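You operate a simulated robot arm through the tools that you are given. There is no shell and no other tool.

You are at the controls of a simulated robot arm. One attempt, no reset.

JOB
Press the bush home in the red rod and lay it in the pressed tray.
Fine: grease the top of the bush with the pink brush first; one stroke of the orange lever, hands clear; brush back in its holder. Set down upright: pink brush. A coat counts when it lies all over at full strength: go over it till it gets no stronger.

The check looks at the end state, three seconds after you hand in, the way a careful person would. Anything else that was tipped, shoved, dropped, spilled or broken makes it a failure.

ROBOT AND FRAMES
A 6-joint arm with a fingered hand, fixed in place. Base frame: the origin is on the floor under the middle of its stand, x ahead of it, y to its left, z up. Units: mm, rad, N and s.
With the tool pointing down near the work surface it reaches from about 500 to 960 mm from the base axis. Its first joint turns from -2.897 to 2.897 rad. Payload 5 kg.
The TCP is the grasp point between the finger pads, 43 mm short of the fingertips. In the tool frame z runs along the fingers and y along their closing line. The gripper opens to 144 mm; its body begins 50 mm behind the TCP. The gripper is a hand of 5 fingers: y runs from the thumb to the fingers, the wrist lies at [-21, -133, -233] in the tool frame, and closing takes about 1.5 s.
Orientation is that of the tool frame in the base frame, as a unit quaternion [x, y, z, w]. With the fingers straight down and the wrist toward the robot, the tool's x, y and z point along [0, 1, 0], [1, 0, 0] and [0, 0, -1] of the base frame.

CONTROLS
- The arm moves only by the tool step_arm. Its argument "plan" is a list of rows, each an object of numbers (a shift or turn left out is 0, a gripper value left out holds the last): "x", "y", "z": the shift along the tool's x, y, z in mm; "ax", "ay", "az": the turn, a rotation vector about the tool's x, y, z in rad. In form: [{"x": .., "y": .., "z": .., "ax": .., "ay": .., "az": ..}, ...]. A call has 1 to 20 rows; each row is the pose to reach, as a shift and turn from the pose commanded when the call began, along the tool's axes at that moment. "grip" is the opening, from 0 (shut) to 1 (fully open), set as the call begins (left out, the last holds). Each row takes 0.2 s and may step no farther than 50 mm and 0.15 rad from the row before; otherwise, or with a gripper value out of range, the whole call is refused. A pose out of reach is approached as far as the arm can. The call stops where the force on the tool passes 40 N (or 10 N more than at its start, if that is more) or the arm is blocked; 0.2 s more then pass. The fingers move at their own pace (about 72 mm/s each) and stop on an object; they squeeze with about 24 N. The grip force told is the motor's: it shows also when the fingers shut on nothing. Time passes only in rows, and 0.2 s behind the last, so rows that repeat a pose let the fingers close. The reply holds the time, the measured pose of the TCP, the force on the tool along the base axes, the opening and the grip force, in the units named above and with some noise, with the torque about the TCP (base axes, N m) and any sound that the robot's microphone picked up.
- Cameras (640 x 400 px; columns grow to the right, rows downward): "scene" is fixed at [399.6, -500, 1675]; the picture's right is [0.96, -0.28, 0.00], its down [-0.20, -0.66, -0.72] and it looks along [0.21, 0.69, -0.69] (base axes); focal length 255 px, centre (320, 200). "wrist" rides on the gripper at [86, -108, -168] in the tool frame; the picture's right is [-0.80, 0.28, -0.53], its down [-0.54, -0.73, 0.42] and it looks along [-0.27, 0.63, 0.73] (tool axes); focal length 275 px, centre (320, 200). There is no depth. A picture from a camera that has moved, and an enlarged one, comes with that camera's place and axes in the base frame and with its lens.
- get_image(camera): a new picture of that camera. No time passes.
- raise_lower(by): slides the trunk up (or, below 0, down) by that many mm; the arm rides with it, the base frame stays. It gives what a move gives, with no picture.
- finger_targets(index, middle, ring, little, thumb_bend, thumb_turn): sets how far each is bent, from 0 (flat) to 1 (curled in); at 0.3 the hand is open as for a grip, at 0.7 the pads meet at the TCP. One left out holds its place. A second passes; each finger stops where it meets its share of the squeeze, and holds until it gets a number again. A gripper value or a shape takes the hand back. It gives what a move gives, with no picture; readings hold the bend of each and the force on index, middle, ring, little, thumb and palm. thumb_turn goes from beside the hand (0) to across from the fingers (1), as for a grip.
- preshape(shape): the hand has 5 fingers and takes this shape, open, in about a second: jaw (thumb against the fingers, like two jaws); tri (thumb and two fingers); tip (a fingertip pinch); poke (one finger out to press); point (the index stretched); flat (the hand flat); cup (the hand cupped); fist (a fist). The gripper value then closes the fingers along that shape, each until it touches; the sizes above hold for jaw. It gives what a move gives, with no picture.
- inspect(camera, box): a new picture of the part [left, top, right, bottom] of that camera's present view, enlarged. No time passes.
- sign_off(): hands the job in; it is judged then, once.

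Nothing tells you positions but the pictures and the camera data. Unless the task says otherwise, let go and move clear before handing in.

The tools are called after ">>>" as a command line: name --argument value ..., lists and objects as JSON in quotes. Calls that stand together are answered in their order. step_arm: Moves the arm, as the interface text tells. Its arguments: {"type":"object","properties":{"plan":{"type":"array","items":{"type":"object","properties":{"x":{"type":"number"},"y":{"type":"number"},"z":{"type":"number"},"ax":{"type":"number"},"ay":{"type":"number"},"az":{"type":"number"}}}},"grip":{"type":"number"}},"required":["plan"]} The other tools are called the same way: raise_lower (by) moves the trunk up or down; preshape (shape) gives the hand a shape; finger_targets (index, middle, ring, little, thumb_bend, thumb_turn) moves the fingers one by one; get_image (camera) takes a picture; inspect (camera, box) takes an enlarged picture of a part of a camera's view; sign_off () hands the job in.

At the start:

```text
time_s: 0.0
tcp_pos: [369.0, 48.4, 1444.7]
tool_rot: [0.707, 0.707, 0.0, 0.001]
force: [-0.8, -0.3, 0.1]
moment: [0.03, 0.03, -0.01]
opening: 143.7
gripper_force: 0.1
shape: jaw
bend: [0.3, 0.3, 0.3, 0.3, 0.3, 0.98]
finger forces: [0.0, 0.0, 0.1, 0.0, 0.1, 0.2]
trunk travel left (down, up): [-500.0, 90.0]
```

scene: 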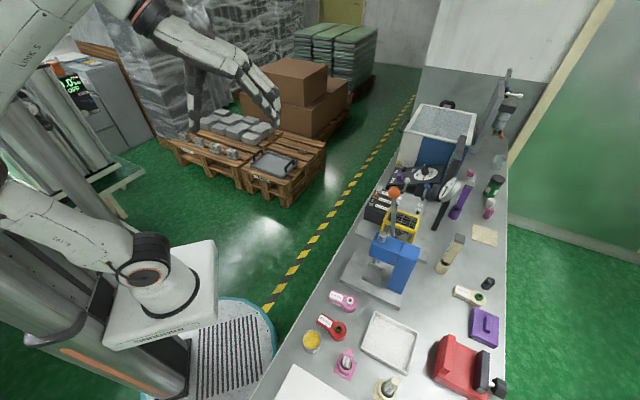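
wrist: 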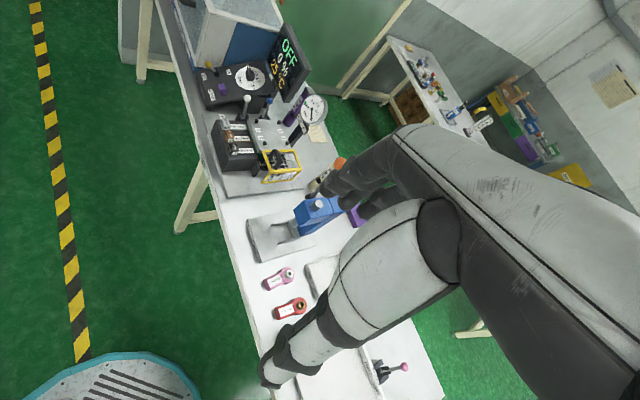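

I see a workbench with a blue arbor press, a red rod, a pink rod, a grease pot, brushes in holders, and trays. First I will look closer at each region to work out positions.

>>> inspect --camera "scene" --box '[290, 270, 420, 400]'

>>> inspect --camera "scene" --box '[340, 170, 460, 300]'

>>> inspect --camera "scene" --box '[400, 240, 520, 400]'

>>> inspect --camera "wrist" --box '[200, 140, 440, 400]'

```text
3.08 times, centred on (355, 335) of scene
camera zoom: at [399.6, -500.0, 1675.0], right [0.96, -0.28, 0.0], down [-0.2, -0.66, -0.72], along [0.21, 0.69, -0.69], focal length 784 px, centre (212, -215)
```

zoom: 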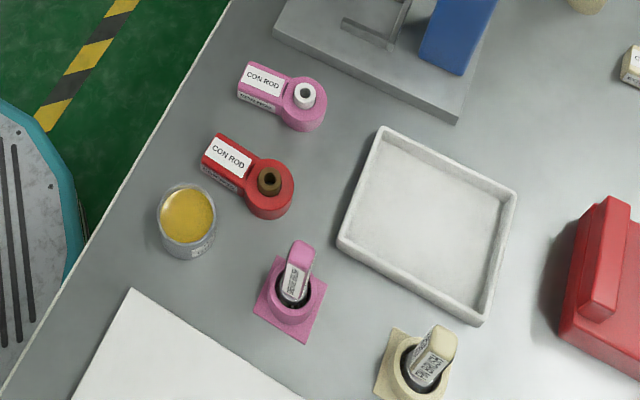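

```text
3.08 times, centred on (400, 235) of scene
camera zoom: at [399.6, -500.0, 1675.0], right [0.96, -0.28, 0.0], down [-0.2, -0.66, -0.72], along [0.21, 0.69, -0.69], focal length 784 px, centre (74, 92)
```

zoom: 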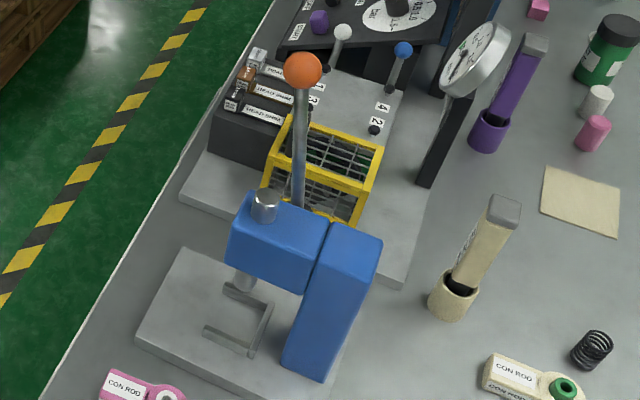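

```text
2.50 times, centred on (460, 320) of scene
camera zoom: at [399.6, -500.0, 1675.0], right [0.96, -0.28, 0.0], down [-0.2, -0.66, -0.72], along [0.21, 0.69, -0.69], focal length 637 px, centre (-30, -100)
```

zoom: 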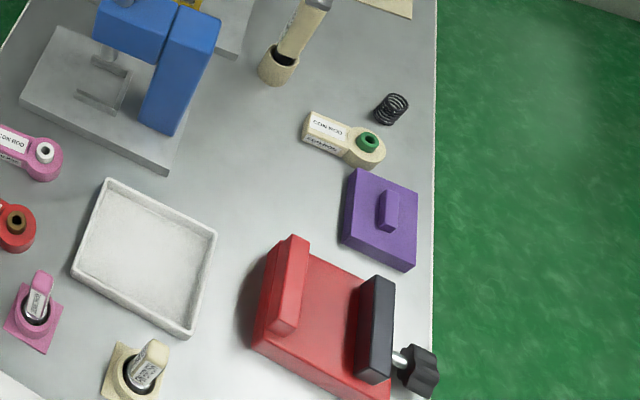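

```text
1.54 times, centred on (320, 270) of wrist
camera zoom: at [261.8, 135.0, 1613.4], right [0.28, -0.8, 0.53], down [-0.73, -0.54, -0.42], along [0.63, -0.27, -0.73], focal length 424 px, centre (320, 92)
```

zoom: 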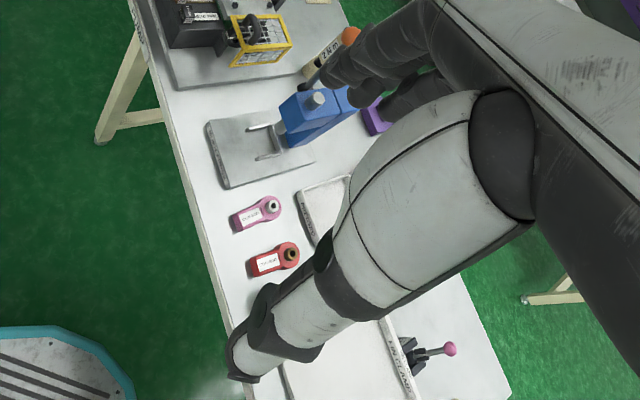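

The red rod appears to be near (546, -225) with its bush top around z≈816 mm. I'll look for the labels on the trays and holders.

>>> inspect --camera "scene" --box '[355, 305, 425, 380]'

>>> inspect --camera "wrist" --box '[330, 330, 450, 400]'

>>> inspect --camera "wrist" --box '[240, 180, 360, 320]'

>>> inspect --camera "scene" --box '[300, 310, 400, 400]'

```text
5.33 times, centred on (390, 342) of scene
camera zoom: at [399.6, -500.0, 1675.0], right [0.96, -0.28, 0.0], down [-0.2, -0.66, -0.72], along [0.21, 0.69, -0.69], focal length 1359 px, centre (-53, -560)
```

zoom: 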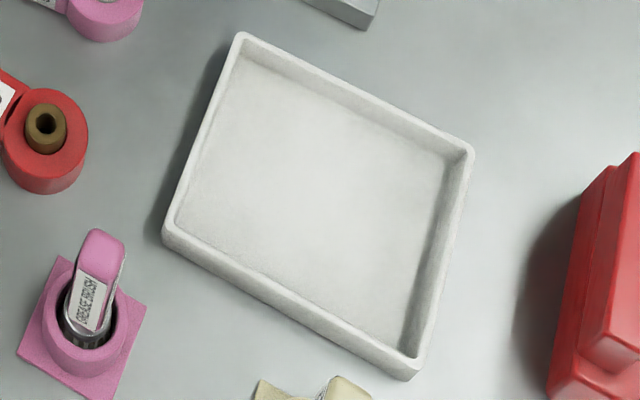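

```text
5.33 times, centred on (390, 365) of wrist
camera zoom: at [261.8, 135.0, 1613.4], right [0.28, -0.8, 0.53], down [-0.73, -0.54, -0.42], along [0.63, -0.27, -0.73], focal length 1468 px, centre (-53, -680)
```

zoom: 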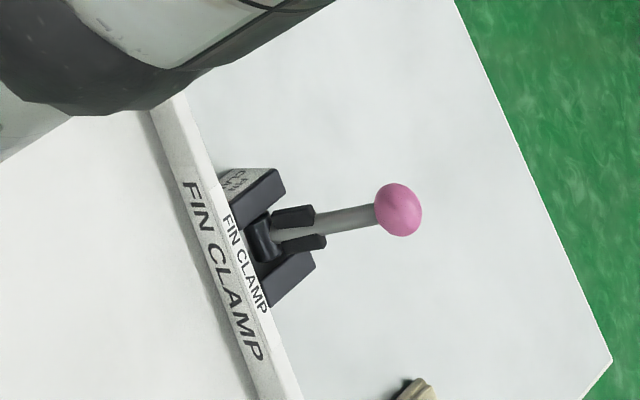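

```text
2.86 times, centred on (300, 250) of wrist
camera zoom: at [261.8, 135.0, 1613.4], right [0.28, -0.8, 0.53], down [-0.73, -0.54, -0.42], along [0.63, -0.27, -0.73], focal length 786 px, centre (377, 57)
```

zoom: 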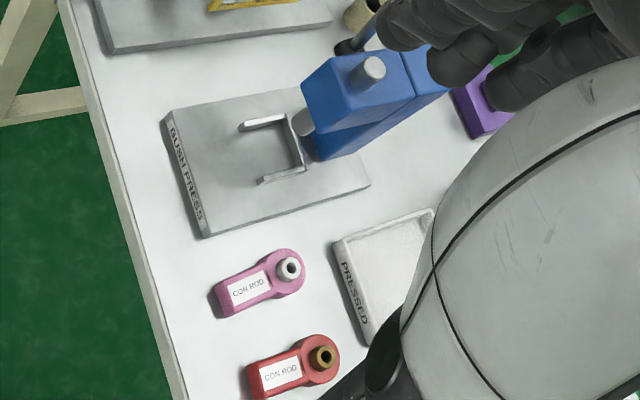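

```text
4.44 times, centred on (350, 355) of scene
camera zoom: at [399.6, -500.0, 1675.0], right [0.96, -0.28, 0.0], down [-0.2, -0.66, -0.72], along [0.21, 0.69, -0.69], focal length 1133 px, centre (187, -489)
```

zoom: 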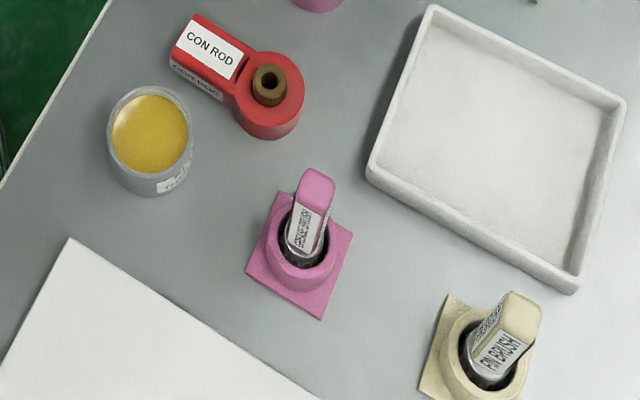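

The PRESSED tray is the grey-white one next to the blue BUSH PRESS, and the bench runs diagonally at roughly 45° to the base axes. I'll lower the trunk and bring the hand around to look closely at the work area.

>>> raise_lower --by -250

```text
time_s: 2.2
tcp_pos: [370.5, 49.5, 1110.1]
tool_rot: [0.7, 0.701, -0.109, -0.081]
force: [-1.3, 0.0, 1.3]
moment: [-0.03, -0.18, 0.04]
opening: 143.6
gripper_force: 0.1
shape: jaw
bend: [0.3, 0.3, 0.3, 0.3, 0.3, 0.98]
finger forces: [0.0, 0.0, 0.0, 0.1, 0.0, 0.1]
trunk travel left (down, up): [-279.0, 311.0]
stopped: the arm was blocked; the commanded pose is now the measured one
```

The trunk was stopped partway because the arm was blocked, and the tool has tilted slightly. I'll look at what it met.

>>> get_image --camera "scene"

>>> get_image --camera "wrist"

```text
taken
```

scene: 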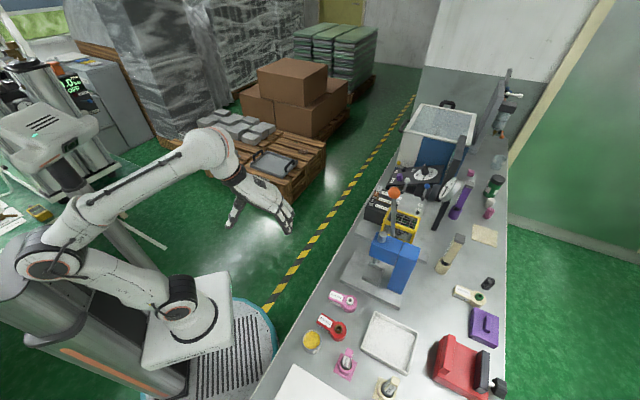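

```text
taken
camera wrist: at [311.3, 142.9, 1295.7], right [0.42, -0.78, 0.47], down [-0.81, -0.56, -0.19], along [0.41, -0.3, -0.86], focal length 275 px, centre (320, 200)
```

wrist: 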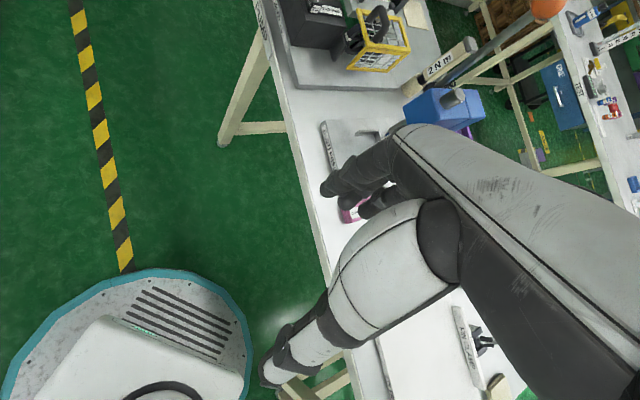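

The arm seems free, with no contact in the pictures, so I'll straighten the tool. Then I'll turn it square to the bench and move above the red rod to look down at it.

>>> step_arm --plan '[{"x": -31.5, "y": 7.6, "z": -0.8, "ax": -0.0242, "ay": 0.0139, "az": 0.0751}, {"x": -63, "y": 15.2, "z": -1.6, "ax": -0.0484, "ay": 0.0278, "az": 0.1502}, {"x": -94.5, "y": 22.8, "z": -2.4, "ax": -0.0726, "ay": 0.0417, "az": 0.2253}, {"x": -126, "y": 30.4, "z": -3.2, "ax": -0.0968, "ay": 0.0556, "az": 0.3004}, {"x": -157.5, "y": 38, "z": -4, "ax": -0.121, "ay": 0.0695, "az": 0.3755}, {"x": -189, "y": 45.6, "z": -4.8, "ax": -0.1452, "ay": 0.0834, "az": 0.4506}, {"x": -220.5, "y": 53.2, "z": -5.6, "ax": -0.1694, "ay": 0.0973, "az": 0.5257}, {"x": -252, "y": 60.8, "z": -6.4, "ax": -0.1936, "ay": 0.1112, "az": 0.6008}, {"x": -283.5, "y": 68.4, "z": -7.2, "ax": -0.2178, "ay": 0.1251, "az": 0.6759}, {"x": -315, "y": 76, "z": -8, "ax": -0.242, "ay": 0.139, "az": 0.751}]' --grip 1

>>> get_image --camera "scene"

>>> get_image --camera "wrist"

```text
time_s: 4.4
tcp_pos: [449.2, -266.6, 1111.5]
tool_rot: [0.918, 0.396, 0.005, 0.003]
force: [-0.3, -0.3, -0.2]
moment: [-0.04, -0.05, -0.02]
opening: 144.1
gripper_force: 0.0
shape: jaw
bend: [0.3, 0.3, 0.3, 0.3, 0.3, 0.98]
finger forces: [0.0, 0.0, 0.0, 0.0, 0.1, 0.0]
trunk travel left (down, up): [-279.0, 311.0]
```

```text
taken
```

scene: 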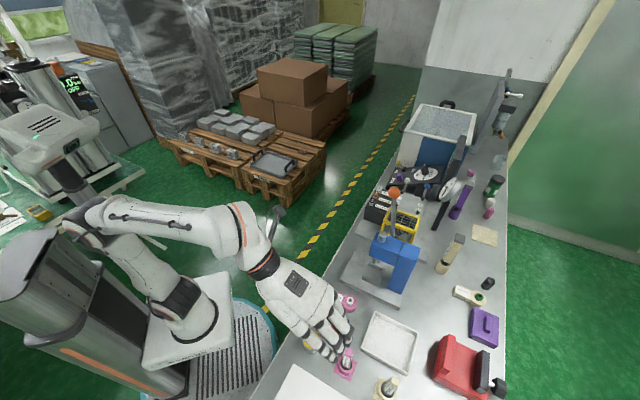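

```text
taken
camera wrist: at [428.0, -129.2, 1278.0], right [-0.35, -0.77, 0.53], down [-0.9, 0.1, -0.43], along [0.28, -0.62, -0.73], focal length 275 px, centre (320, 200)
```

wrist: 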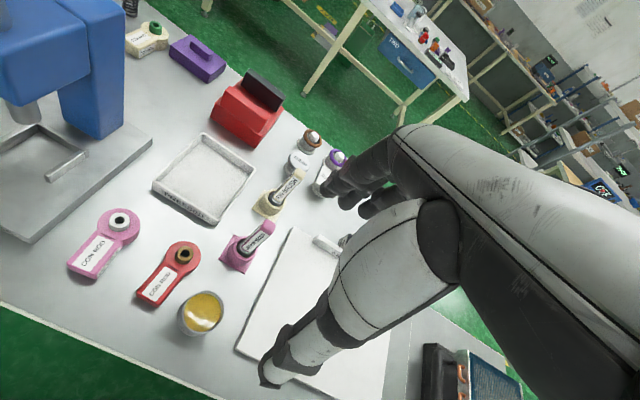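

Now the wrist camera sees the red rod, grease pot, pink brush, tray and press. I'll zoom in for precise positions.

>>> inspect --camera "wrist" --box '[120, 190, 290, 340]'

>>> inspect --camera "wrist" --box '[0, 0, 160, 250]'

>>> inspect --camera "scene" --box '[340, 180, 430, 300]'

>>> inspect --camera "wrist" --box '[210, 120, 360, 280]'

```text
2.67 times, centred on (205, 265) of wrist
camera zoom: at [428.0, -129.2, 1278.0], right [-0.35, -0.77, 0.53], down [-0.9, 0.1, -0.43], along [0.28, -0.62, -0.73], focal length 734 px, centre (627, 27)
```

zoom: 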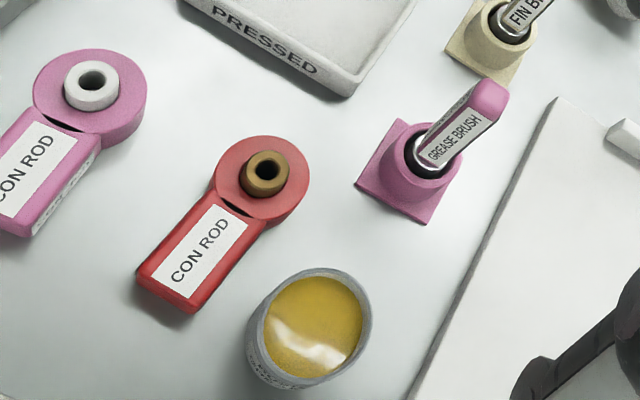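

```text
1.60 times, centred on (80, 125) of wrist
camera zoom: at [428.0, -129.2, 1278.0], right [-0.35, -0.77, 0.53], down [-0.9, 0.1, -0.43], along [0.28, -0.62, -0.73], focal length 440 px, centre (704, 320)
```

zoom: 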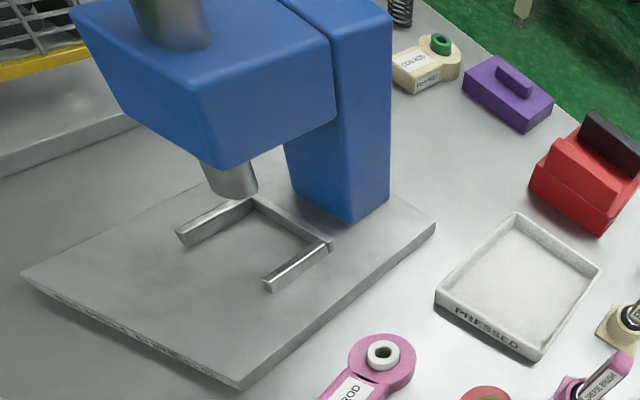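

```text
3.33 times, centred on (385, 240) of scene
camera zoom: at [399.6, -500.0, 1675.0], right [0.96, -0.28, 0.0], down [-0.2, -0.66, -0.72], along [0.21, 0.69, -0.69], focal length 849 px, centre (103, 67)
```

zoom: 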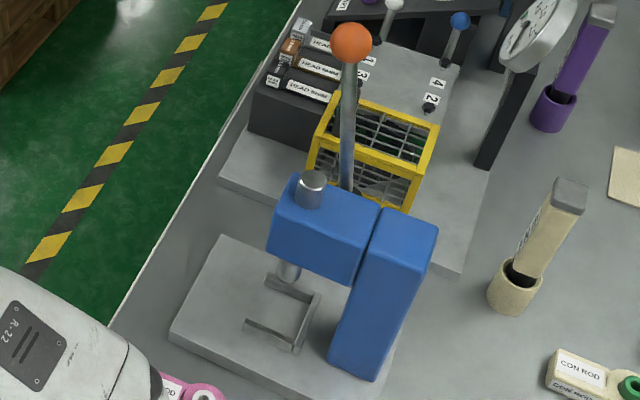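

```text
2.50 times, centred on (285, 200) of wrist
camera zoom: at [428.0, -129.2, 1278.0], right [-0.35, -0.77, 0.53], down [-0.9, 0.1, -0.43], along [0.28, -0.62, -0.73], focal length 688 px, centre (408, 200)
```

zoom: 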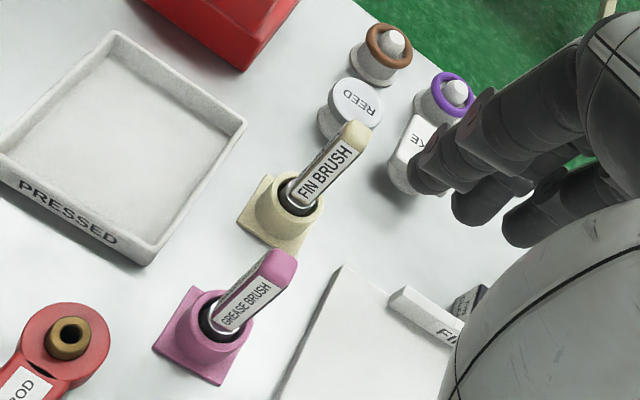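

The pink grease brush is in its holder, the grease pot is left of it, and the rod handles point toward the robot. The press nest is a U that opens toward the robot too. I'll lower the camera by 150 mm with the same orientation so I can measure depth by parallax.

>>> step_arm --plan '[{"z": 40, "ax": 0, "ay": 0}, {"z": 80}, {"z": 120}, {"z": 150}, {"z": 150}]'

>>> get_image --camera "wrist"

>>> inspect --camera "wrist" --box '[100, 160, 340, 400]'

>>> inspect --camera "wrist" --box '[0, 0, 240, 200]'

```text
time_s: 5.6
tcp_pos: [450.1, -267.0, 961.9]
tool_rot: [0.918, 0.397, 0.005, 0.004]
force: [-1.1, 0.5, 6.6]
moment: [-0.33, -0.48, 0.04]
opening: 143.7
gripper_force: 0.0
shape: jaw
bend: [0.3, 0.3, 0.3, 0.3, 0.3, 0.98]
finger forces: [7.4, 0.1, 0.1, 0.0, 0.1, 0.0]
trunk travel left (down, up): [-279.0, 311.0]
```

```text
taken
camera wrist: at [429.2, -127.3, 1129.4], right [-0.35, -0.77, 0.53], down [-0.9, 0.1, -0.43], along [0.28, -0.63, -0.73], focal length 275 px, centre (320, 200)
```

wrist: 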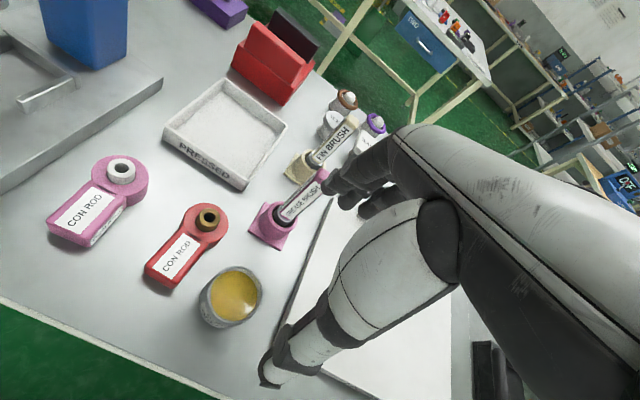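

```text
1.67 times, centred on (220, 280) of wrist
camera zoom: at [429.2, -127.3, 1129.4], right [-0.35, -0.77, 0.53], down [-0.9, 0.1, -0.43], along [0.28, -0.63, -0.73], focal length 459 px, centre (487, 67)
```

zoom: 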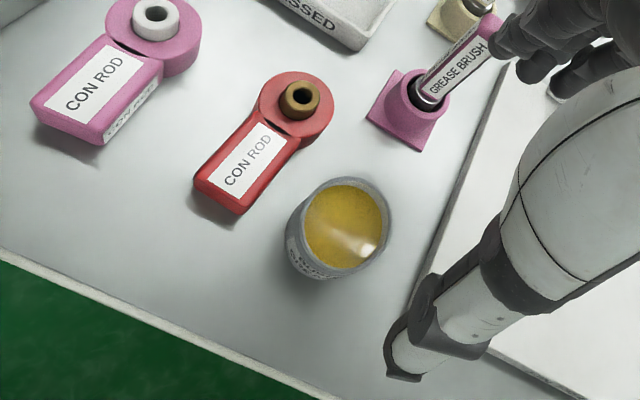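

```text
2.00 times, centred on (120, 100) of wrist
camera zoom: at [429.2, -127.3, 1129.4], right [-0.35, -0.77, 0.53], down [-0.9, 0.1, -0.43], along [0.28, -0.63, -0.73], focal length 551 px, centre (720, 400)
```

zoom: 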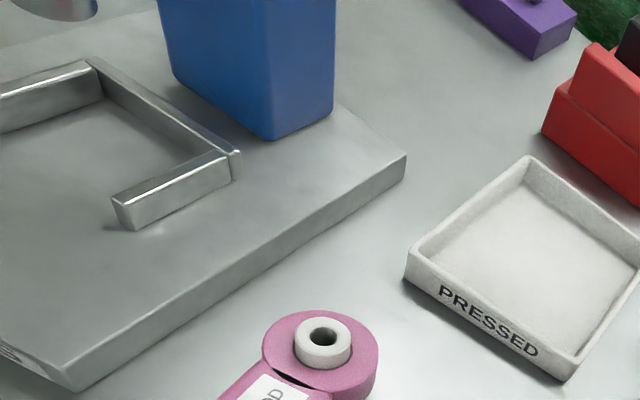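

The index finger reads 7 N, so it is touching something, probably the tall pink brush handle. I'm backing straight up at once and checking it.

>>> step_arm --plan '[{"z": -20}, {"z": -50}, {"z": -80}]'

>>> get_image --camera "wrist"

>>> inspect --camera "scene" --box '[300, 310, 420, 400]'

>>> inspect --camera "wrist" --box '[220, 140, 380, 300]'

```text
time_s: 6.4
tcp_pos: [449.6, -266.5, 1040.9]
tool_rot: [0.918, 0.396, 0.004, 0.001]
force: [0.1, -0.3, -1.0]
moment: [0.0, -0.02, 0.02]
opening: 143.8
gripper_force: 0.1
shape: jaw
bend: [0.3, 0.3, 0.3, 0.3, 0.3, 0.98]
finger forces: [0.0, 0.0, 0.1, 0.0, 0.1, 0.1]
trunk travel left (down, up): [-279.0, 311.0]
```

```text
taken
camera wrist: at [429.2, -128.4, 1208.1], right [-0.34, -0.77, 0.53], down [-0.9, 0.1, -0.43], along [0.28, -0.62, -0.73], focal length 275 px, centre (320, 200)
```

wrist: 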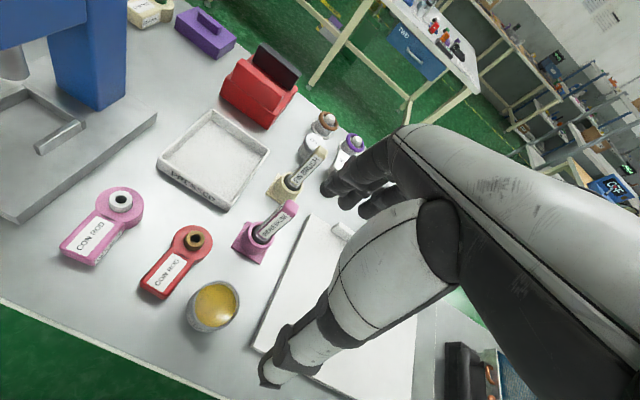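

```text
4.44 times, centred on (360, 355) of scene
camera zoom: at [399.6, -500.0, 1675.0], right [0.96, -0.28, 0.0], down [-0.2, -0.66, -0.72], along [0.21, 0.69, -0.69], focal length 1133 px, centre (142, -489)
```

zoom: 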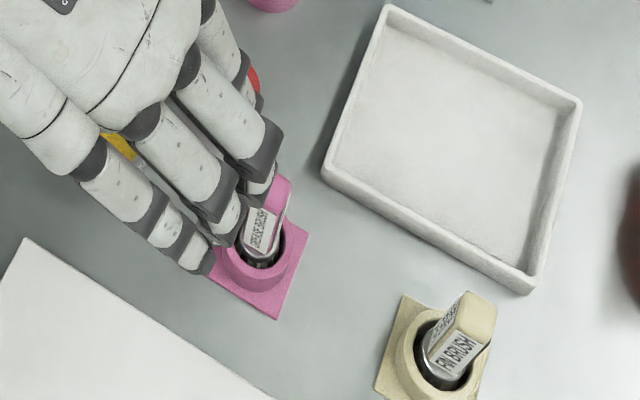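

```text
2.50 times, centred on (300, 220) of wrist
camera zoom: at [429.2, -128.4, 1208.1], right [-0.34, -0.77, 0.53], down [-0.9, 0.1, -0.43], along [0.28, -0.62, -0.73], focal length 688 px, centre (370, 150)
```

zoom: 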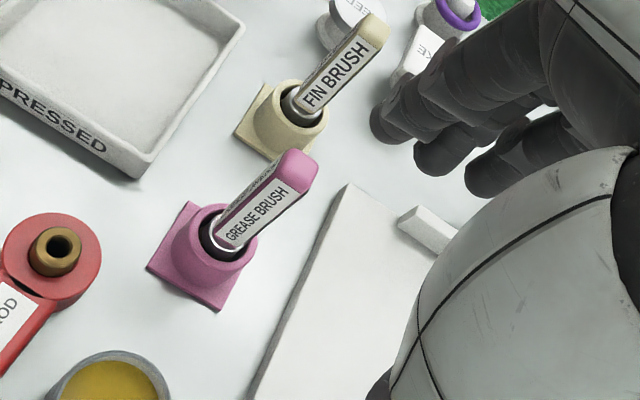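

The brush was not disturbed; its handle top stands at about z≈923, and the press lever is near v≈500 along the bench. I'll turn the hand so its closing line runs along the bench, staying high and clear, and look at its shape.

>>> step_arm --plan '[{"z": -10, "az": -0.14}, {"z": -20, "az": -0.28}, {"z": -30, "az": -0.42}, {"z": -40, "az": -0.56}, {"z": -40, "az": -0.7}, {"z": -40, "az": -0.84}, {"z": -40, "az": -0.98}, {"z": -40, "az": -1.12}, {"z": -40, "az": -1.26}, {"z": -40, "az": -1.4}, {"z": -40, "az": -1.54}, {"z": -40, "az": -1.571}]'

>>> get_image --camera "scene"

>>> get_image --camera "wrist"

>>> inspect --camera "scene" --box '[230, 230, 430, 400]'

```text
time_s: 9.0
tcp_pos: [450.0, -266.9, 1080.1]
tool_rot: [0.367, 0.93, 0.002, 0.004]
force: [0.2, -0.6, -0.3]
moment: [0.01, 0.03, 0.0]
opening: 143.9
gripper_force: 0.1
shape: jaw
bend: [0.3, 0.3, 0.3, 0.3, 0.3, 0.98]
finger forces: [0.0, 0.1, 0.0, 0.1, 0.1, 0.0]
trunk travel left (down, up): [-279.0, 311.0]
```

```text
taken
```

scene: 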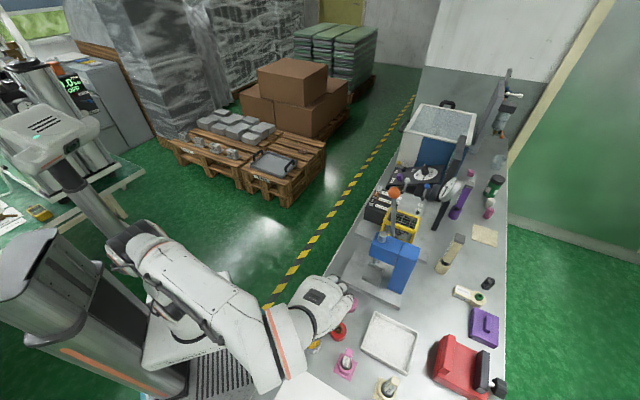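

```text
taken
camera wrist: at [312.5, -286.0, 1246.5], right [0.77, -0.34, 0.54], down [-0.1, -0.9, -0.42], along [0.63, 0.27, -0.73], focal length 275 px, centre (320, 200)
```

wrist: 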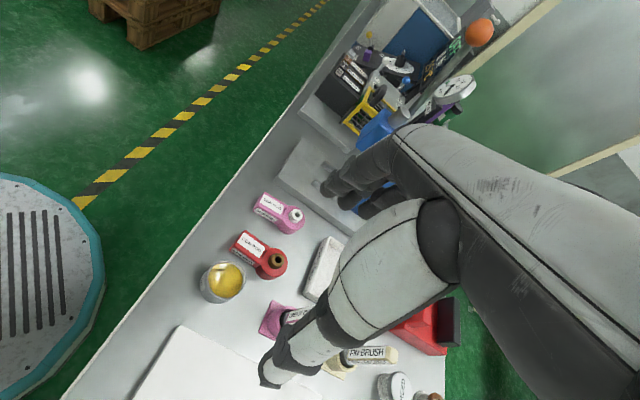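

```text
2.35 times, centred on (330, 315) of scene
camera zoom: at [399.6, -500.0, 1675.0], right [0.96, -0.28, 0.0], down [-0.2, -0.66, -0.72], along [0.21, 0.69, -0.69], focal length 600 px, centre (296, -71)
```

zoom: 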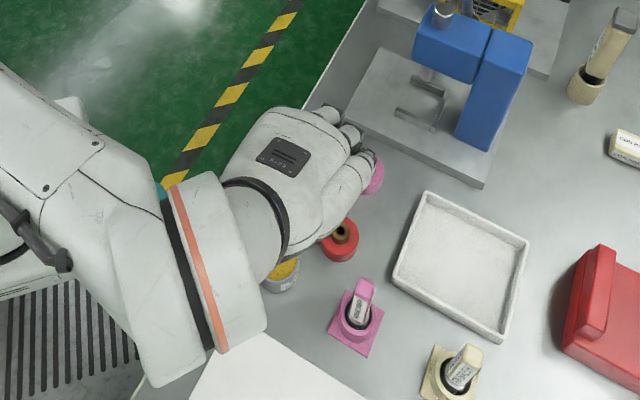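

The hand is now square to the bench with its back toward the bench end. I'll zoom this view to triangulate the bush, pot and brush.

>>> inspect --camera "wrist" --box '[190, 180, 330, 340]'

>>> inspect --camera "wrist" --box '[260, 90, 400, 230]'

```text
2.50 times, centred on (260, 260) of wrist
camera zoom: at [312.5, -286.0, 1246.5], right [0.77, -0.34, 0.54], down [-0.1, -0.9, -0.42], along [0.63, 0.27, -0.73], focal length 688 px, centre (470, 50)
```

zoom: 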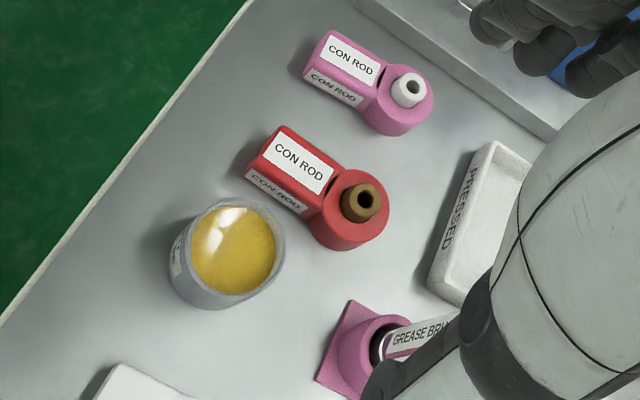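

```text
2.86 times, centred on (330, 160) of wrist
camera zoom: at [312.5, -286.0, 1246.5], right [0.77, -0.34, 0.54], down [-0.1, -0.9, -0.42], along [0.63, 0.27, -0.73], focal length 786 px, centre (291, 314)
```

zoom: 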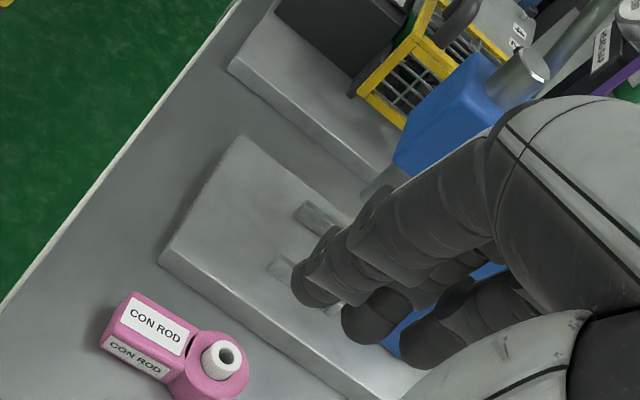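

From these views I place the bush top at about (543, -224, 826), the pot rim at (454, -233, 816) and the pink brush near (530, -319) with its top at about 925. I'll move the hand high above the brush to check its alignment.

>>> step_arm --plan '[{"x": -31, "y": 5.5, "z": 10, "ax": 0.006, "ay": 0.006}, {"x": -62, "y": 11, "z": 20, "ax": 0.006, "ay": 0.006}, {"x": -93.9, "y": 16.6, "z": 30, "ax": 0.006, "ay": 0.006}, {"x": -93.9, "y": 16.6, "z": 40, "ax": 0.006, "ay": 0.006}]'

>>> get_image --camera "wrist"

>>> inspect --camera "wrist" --box '[180, 180, 340, 340]'

>>> inspect --camera "scene" --box '[280, 290, 430, 400]'

```text
time_s: 10.0
tcp_pos: [530.2, -318.0, 1040.5]
tool_rot: [0.369, 0.929, 0.0, 0.0]
force: [0.2, -0.4, -0.3]
moment: [0.01, 0.04, -0.01]
opening: 143.9
gripper_force: 0.0
shape: jaw
bend: [0.3, 0.3, 0.3, 0.3, 0.3, 0.98]
finger forces: [0.1, 0.1, 0.0, 0.0, 0.0, 0.1]
trunk travel left (down, up): [-279.0, 311.0]
```

```text
taken
camera wrist: at [393.5, -337.5, 1208.2], right [0.77, -0.34, 0.53], down [-0.1, -0.9, -0.42], along [0.62, 0.27, -0.73], focal length 275 px, centre (320, 200)
```

wrist: 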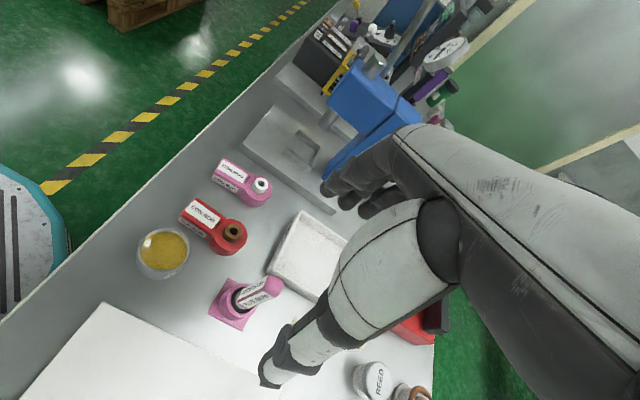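

```text
2.50 times, centred on (260, 260) of wrist
camera zoom: at [393.5, -337.5, 1208.2], right [0.77, -0.34, 0.53], down [-0.1, -0.9, -0.42], along [0.62, 0.27, -0.73], focal length 688 px, centre (470, 50)
```

zoom: 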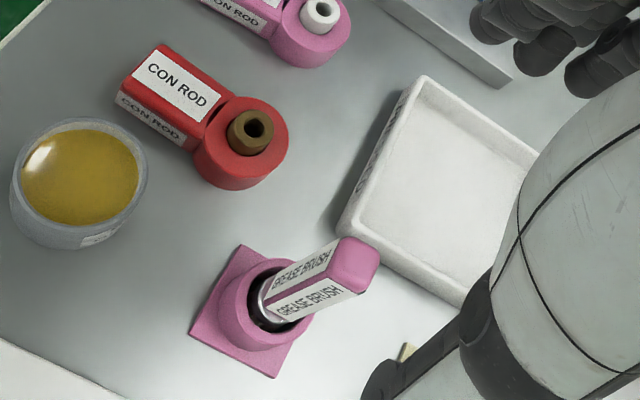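

```text
3.64 times, centred on (355, 345) of scene
camera zoom: at [399.6, -500.0, 1675.0], right [0.96, -0.28, 0.0], down [-0.2, -0.66, -0.72], along [0.21, 0.69, -0.69], focal length 927 px, centre (193, -327)
```

zoom: 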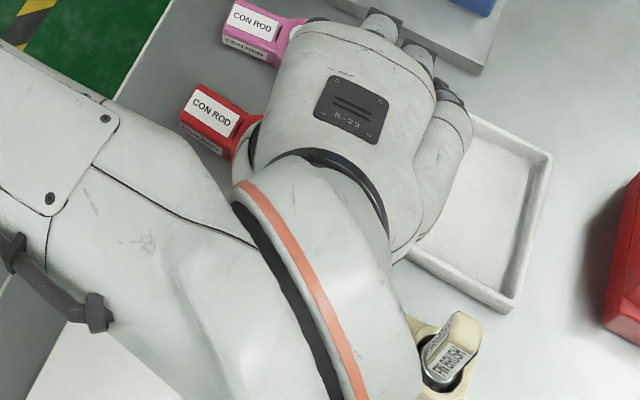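

The handle's faces are square to the bench axes, and its centre at grip height is about (530, -321). I'll lower part way first with the hand open, then check that the handle sits between thumb and fingers.

>>> step_arm --plan '[{"x": -2.1, "y": -2.2, "z": 25}, {"x": -2.1, "y": -2.2, "z": 50}, {"x": -2.1, "y": -2.2, "z": 75}, {"x": -2.1, "y": -2.2, "z": 95}, {"x": -2.1, "y": -2.2, "z": 95}]'

>>> get_image --camera "wrist"

>>> inspect --camera "wrist" --box '[220, 160, 420, 400]'

```text
time_s: 11.2
tcp_pos: [529.9, -322.3, 944.5]
tool_rot: [0.368, 0.93, 0.001, 0.001]
force: [-0.2, 0.5, -1.1]
moment: [-0.01, 0.0, 0.01]
opening: 143.9
gripper_force: 0.0
shape: jaw
bend: [0.3, 0.3, 0.3, 0.3, 0.3, 0.98]
finger forces: [0.1, 0.1, 0.1, 0.1, 0.0, 0.0]
trunk travel left (down, up): [-279.0, 311.0]
```

```text
taken
camera wrist: at [394.1, -341.2, 1112.0], right [0.77, -0.34, 0.54], down [-0.1, -0.9, -0.42], along [0.63, 0.27, -0.73], focal length 275 px, centre (320, 200)
```

wrist: 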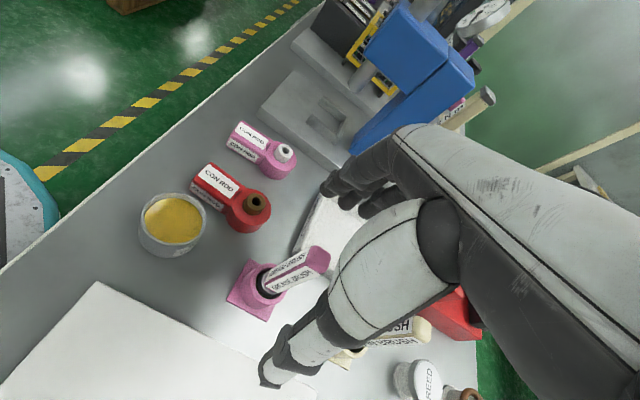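

```text
1.67 times, centred on (320, 280) of wrist
camera zoom: at [394.1, -341.2, 1112.0], right [0.77, -0.34, 0.54], down [-0.1, -0.9, -0.42], along [0.63, 0.27, -0.73], focal length 459 px, centre (320, 67)
```

zoom: 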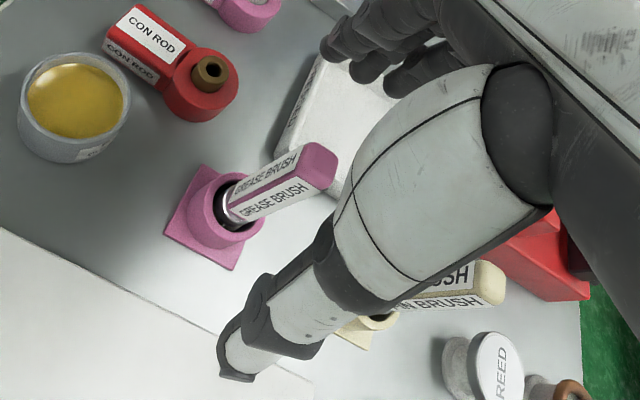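

The handle top lies right under the grasp point as computed. I'll lower the last 62 mm and close on the handle.

>>> step_arm --plan '[{"z": 20}, {"z": 40}, {"z": 55}, {"z": 62}, {"z": 62}]'

>>> inspect --camera "wrist" --box '[220, 160, 420, 400]'

```text
time_s: 12.4
tcp_pos: [529.6, -322.6, 883.1]
tool_rot: [0.369, 0.93, 0.0, 0.001]
force: [0.2, 0.4, 0.5]
moment: [0.03, -0.02, 0.01]
opening: 143.8
gripper_force: 0.0
shape: jaw
bend: [0.3, 0.3, 0.3, 0.3, 0.3, 0.98]
finger forces: [0.0, 0.1, 0.0, 0.0, 0.1, 0.1]
trunk travel left (down, up): [-279.0, 311.0]
```

```text
1.67 times, centred on (320, 280) of wrist
camera zoom: at [392.9, -342.1, 1051.2], right [0.77, -0.34, 0.54], down [-0.1, -0.9, -0.42], along [0.62, 0.27, -0.73], focal length 459 px, centre (320, 67)
```

zoom: 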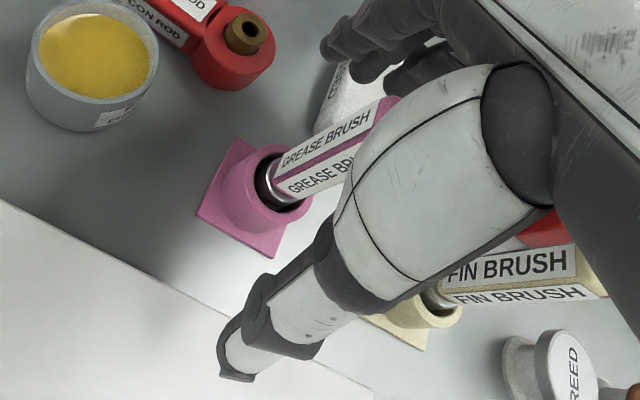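

The handle passes through the grasp point. Closing the fingers on it.

>>> step_arm --plan '[{"z": 0}, {"z": 0}, {"z": 0}, {"z": 0}, {"z": 0}, {"z": 0}, {"z": 0}, {"z": 0}, {"z": 0}, {"z": 0}]' --grip 0

>>> get_image --camera "wrist"

>>> inspect --camera "wrist" --box '[220, 160, 420, 400]'

```text
time_s: 14.6
tcp_pos: [529.9, -323.2, 883.6]
tool_rot: [0.368, 0.93, -0.001, 0.001]
force: [0.5, 0.2, 0.5]
moment: [0.03, -0.05, -0.01]
opening: 15.0
gripper_force: 23.7
shape: jaw
bend: [0.72, 0.64, 0.69, 0.68, 0.74, 1.0]
finger forces: [12.9, 7.2, 0.0, 0.0, 19.9, 0.0]
trunk travel left (down, up): [-279.0, 311.0]
```

```text
taken
camera wrist: at [393.0, -342.1, 1051.4], right [0.77, -0.34, 0.54], down [-0.1, -0.9, -0.42], along [0.62, 0.27, -0.73], focal length 275 px, centre (320, 200)
```

wrist: 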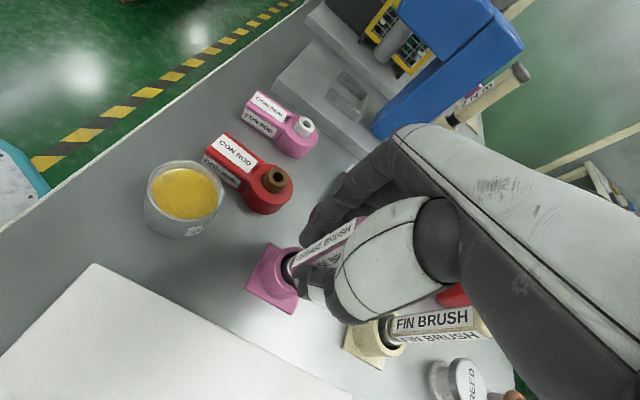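

```text
1.67 times, centred on (320, 280) of wrist
camera zoom: at [393.0, -342.1, 1051.4], right [0.77, -0.34, 0.54], down [-0.1, -0.9, -0.42], along [0.62, 0.27, -0.73], focal length 459 px, centre (320, 67)
```

zoom: 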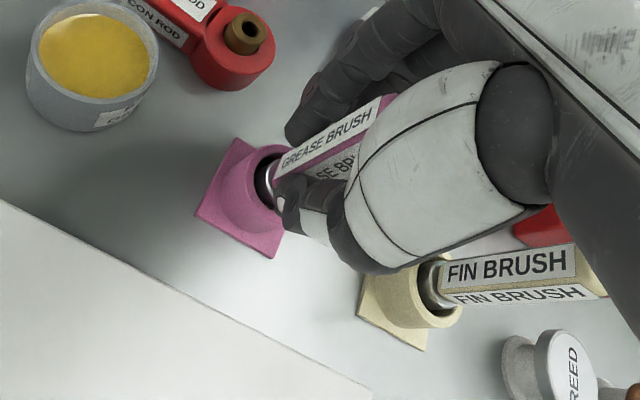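

The brush is gripped by the thumb, index and middle fingers at about 20 N. Lifting straight up out of the holder.

>>> step_arm --plan '[{"z": -10}, {"z": -25}, {"z": -45}, {"z": -65}, {"z": -85}, {"z": -90}]'

>>> get_image --camera "wrist"

>>> inspect --camera "wrist" --box '[220, 160, 420, 400]'

>>> inspect --camera "scene" --box '[280, 290, 430, 400]'

```text
time_s: 16.0
tcp_pos: [530.8, -322.4, 973.3]
tool_rot: [0.367, 0.93, 0.0, 0.0]
force: [0.5, 0.3, -0.7]
moment: [-0.01, -0.02, 0.0]
opening: 15.0
gripper_force: 23.7
shape: jaw
bend: [0.72, 0.64, 0.69, 0.68, 0.74, 1.0]
finger forces: [13.0, 7.1, 0.0, 0.1, 20.3, 0.1]
trunk travel left (down, up): [-279.0, 311.0]
```

```text
taken
camera wrist: at [394.2, -341.0, 1141.5], right [0.77, -0.34, 0.54], down [-0.1, -0.9, -0.42], along [0.62, 0.27, -0.73], focal length 275 px, centre (320, 200)
```

wrist: 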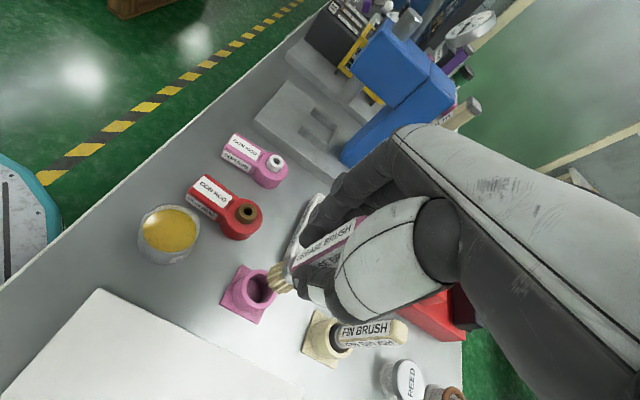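

```text
1.67 times, centred on (320, 280) of wrist
camera zoom: at [394.2, -341.0, 1141.5], right [0.77, -0.34, 0.54], down [-0.1, -0.9, -0.42], along [0.62, 0.27, -0.73], focal length 459 px, centre (320, 67)
```

zoom: 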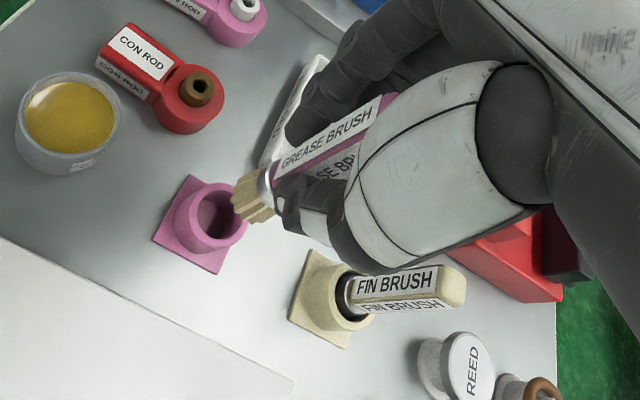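

```text
3.64 times, centred on (355, 345) of scene
camera zoom: at [399.6, -500.0, 1675.0], right [0.96, -0.28, 0.0], down [-0.2, -0.66, -0.72], along [0.21, 0.69, -0.69], focal length 927 px, centre (193, -327)
```

zoom: 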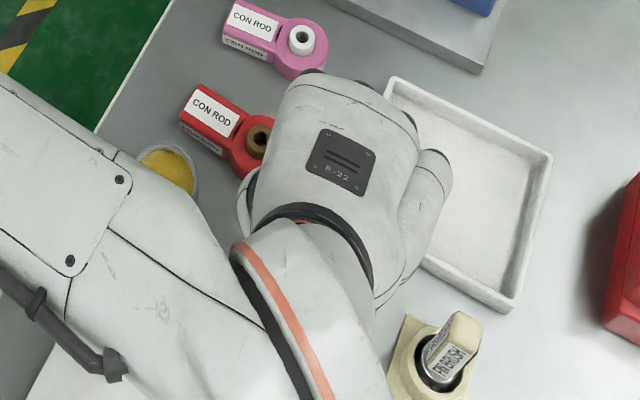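

The brush is out, with dry bristles, and its tip is about 104 mm below the grasp point. I'll carry it over the grease pot at this height and check the alignment.

>>> step_arm --plan '[{"x": 28, "y": 4.5}, {"x": 57, "y": 9}, {"x": 85, "y": 13.5}, {"x": 112.9, "y": 17.9}, {"x": 112.9, "y": 17.9}]'

>>> get_image --camera "wrist"

>>> inspect --camera "wrist" --box '[200, 200, 380, 360]'

>>> get_image --camera "scene"

```text
time_s: 17.2
tcp_pos: [458.4, -230.3, 974.4]
tool_rot: [0.368, 0.93, 0.0, 0.0]
force: [0.1, 0.4, -0.5]
moment: [-0.02, -0.01, -0.02]
opening: 15.1
gripper_force: 24.5
shape: jaw
bend: [0.72, 0.64, 0.69, 0.68, 0.74, 1.0]
finger forces: [12.9, 7.2, 0.0, 0.1, 20.3, 0.1]
trunk travel left (down, up): [-279.0, 311.0]
```

```text
taken
camera wrist: at [322.4, -249.7, 1142.5], right [0.77, -0.34, 0.54], down [-0.1, -0.9, -0.42], along [0.63, 0.27, -0.73], focal length 275 px, centre (320, 200)
```

wrist: 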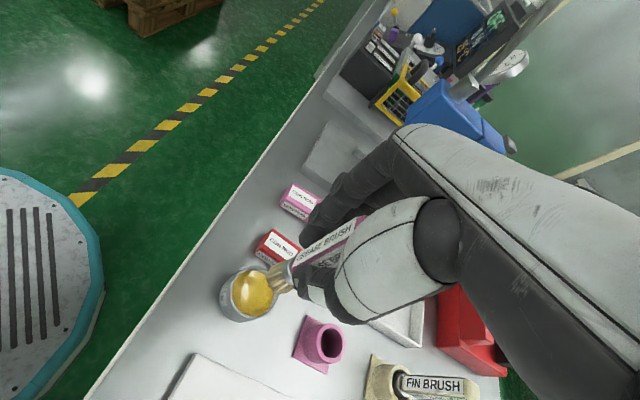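

```text
2.50 times, centred on (290, 280) of wrist
camera zoom: at [322.4, -249.7, 1142.5], right [0.77, -0.34, 0.54], down [-0.1, -0.9, -0.42], along [0.63, 0.27, -0.73], focal length 688 px, centre (395, 0)
```

zoom: 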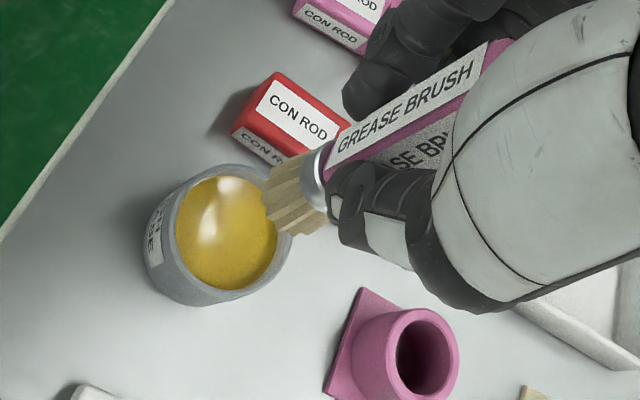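

```text
taken
```

scene: 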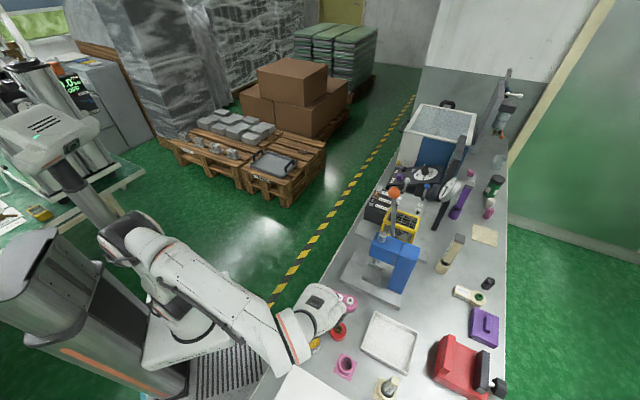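

The bristle tip is within about 2 mm of the pot centre in plan. I'll lower until the bristles enter the grease, checking the force.

>>> step_arm --plan '[{"x": 2, "z": 20}, {"x": 2, "z": 40}, {"x": 2, "z": 55}, {"x": 2, "z": 62}, {"x": 2, "z": 62}]'

>>> inspect --camera "wrist" --box '[200, 200, 380, 360]'

```text
time_s: 18.4
tcp_pos: [458.0, -229.3, 913.0]
tool_rot: [0.368, 0.93, -0.001, 0.001]
force: [-0.7, -1.2, 4.6]
moment: [-0.03, 0.01, -0.02]
opening: 15.4
gripper_force: 24.1
shape: jaw
bend: [0.72, 0.64, 0.69, 0.68, 0.74, 1.0]
finger forces: [13.0, 7.3, 0.1, 0.0, 21.4, 0.1]
trunk travel left (down, up): [-279.0, 311.0]
```

```text
2.50 times, centred on (290, 280) of wrist
camera zoom: at [321.0, -247.9, 1080.0], right [0.77, -0.34, 0.54], down [-0.1, -0.9, -0.42], along [0.63, 0.27, -0.73], focal length 688 px, centre (395, 0)
```

zoom: 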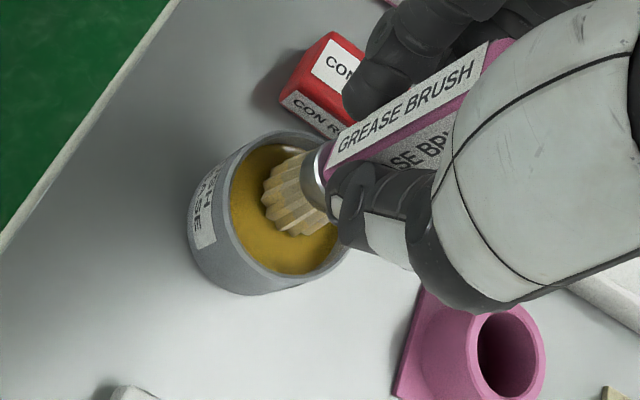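

The bristles are touching the grease ("BUSH GREASE" on the pot) with about 4.6 N. I'll dip 2 mm more, then lift and look at the bristles.

>>> step_arm --plan '[{"z": 2}, {"z": 2}, {"z": -10}, {"z": -30}, {"z": -45}, {"z": -45}]'

>>> inspect --camera "wrist" --box '[200, 200, 380, 360]'

```text
time_s: 19.8
tcp_pos: [458.1, -230.2, 956.9]
tool_rot: [0.368, 0.93, -0.001, 0.0]
force: [0.0, 0.2, -0.8]
moment: [0.01, 0.04, 0.03]
opening: 15.3
gripper_force: 23.6
shape: jaw
bend: [0.72, 0.64, 0.69, 0.68, 0.74, 1.0]
finger forces: [13.4, 7.5, 0.0, 0.0, 20.9, 0.0]
trunk travel left (down, up): [-279.0, 311.0]
```

```text
2.50 times, centred on (290, 280) of wrist
camera zoom: at [321.0, -249.4, 1124.8], right [0.77, -0.34, 0.53], down [-0.1, -0.9, -0.42], along [0.62, 0.27, -0.73], focal length 688 px, centre (395, 0)
```

zoom: 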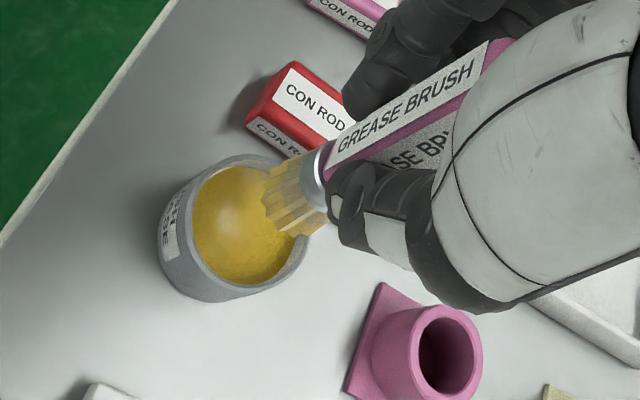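

The bristles are now tinted yellow with grease. Moving over the red rod's bush, keeping the tip about 35 mm above it.

>>> step_arm --plan '[{"x": -14, "y": 17, "z": -8}, {"x": -28, "y": 34, "z": -8}, {"x": -42, "y": 52, "z": -8}, {"x": -56.3, "y": 69, "z": -8}, {"x": -56.3, "y": 69, "z": -8}]'

>>> inspect --camera "wrist" --box '[200, 200, 380, 360]'

>>> inspect --camera "scene" --box '[290, 280, 410, 370]'

```text
time_s: 21.0
tcp_pos: [545.8, -217.9, 965.3]
tool_rot: [0.368, 0.93, -0.001, 0.001]
force: [-0.5, -0.8, -0.9]
moment: [0.02, 0.01, 0.02]
opening: 15.4
gripper_force: 24.2
shape: jaw
bend: [0.72, 0.64, 0.69, 0.68, 0.74, 1.0]
finger forces: [13.5, 7.5, 0.0, 0.0, 20.8, 0.0]
trunk travel left (down, up): [-279.0, 311.0]
```

```text
2.50 times, centred on (290, 280) of wrist
camera zoom: at [409.7, -237.1, 1132.1], right [0.77, -0.34, 0.53], down [-0.1, -0.9, -0.42], along [0.62, 0.27, -0.73], focal length 688 px, centre (395, 0)
```

zoom: 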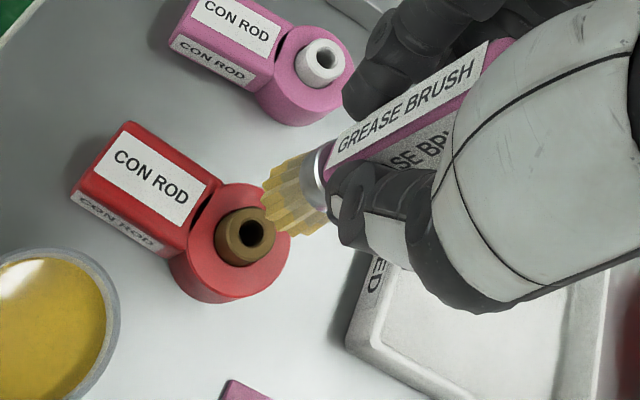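

```text
4.44 times, centred on (350, 325) of scene
camera zoom: at [399.6, -500.0, 1675.0], right [0.96, -0.28, 0.0], down [-0.2, -0.66, -0.72], along [0.21, 0.69, -0.69], focal length 1133 px, centre (187, -356)
```

zoom: 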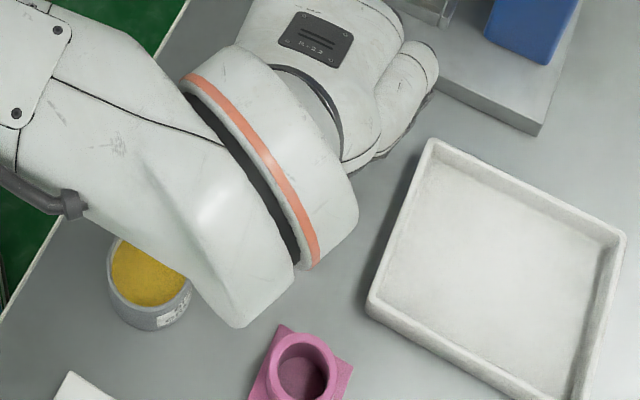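

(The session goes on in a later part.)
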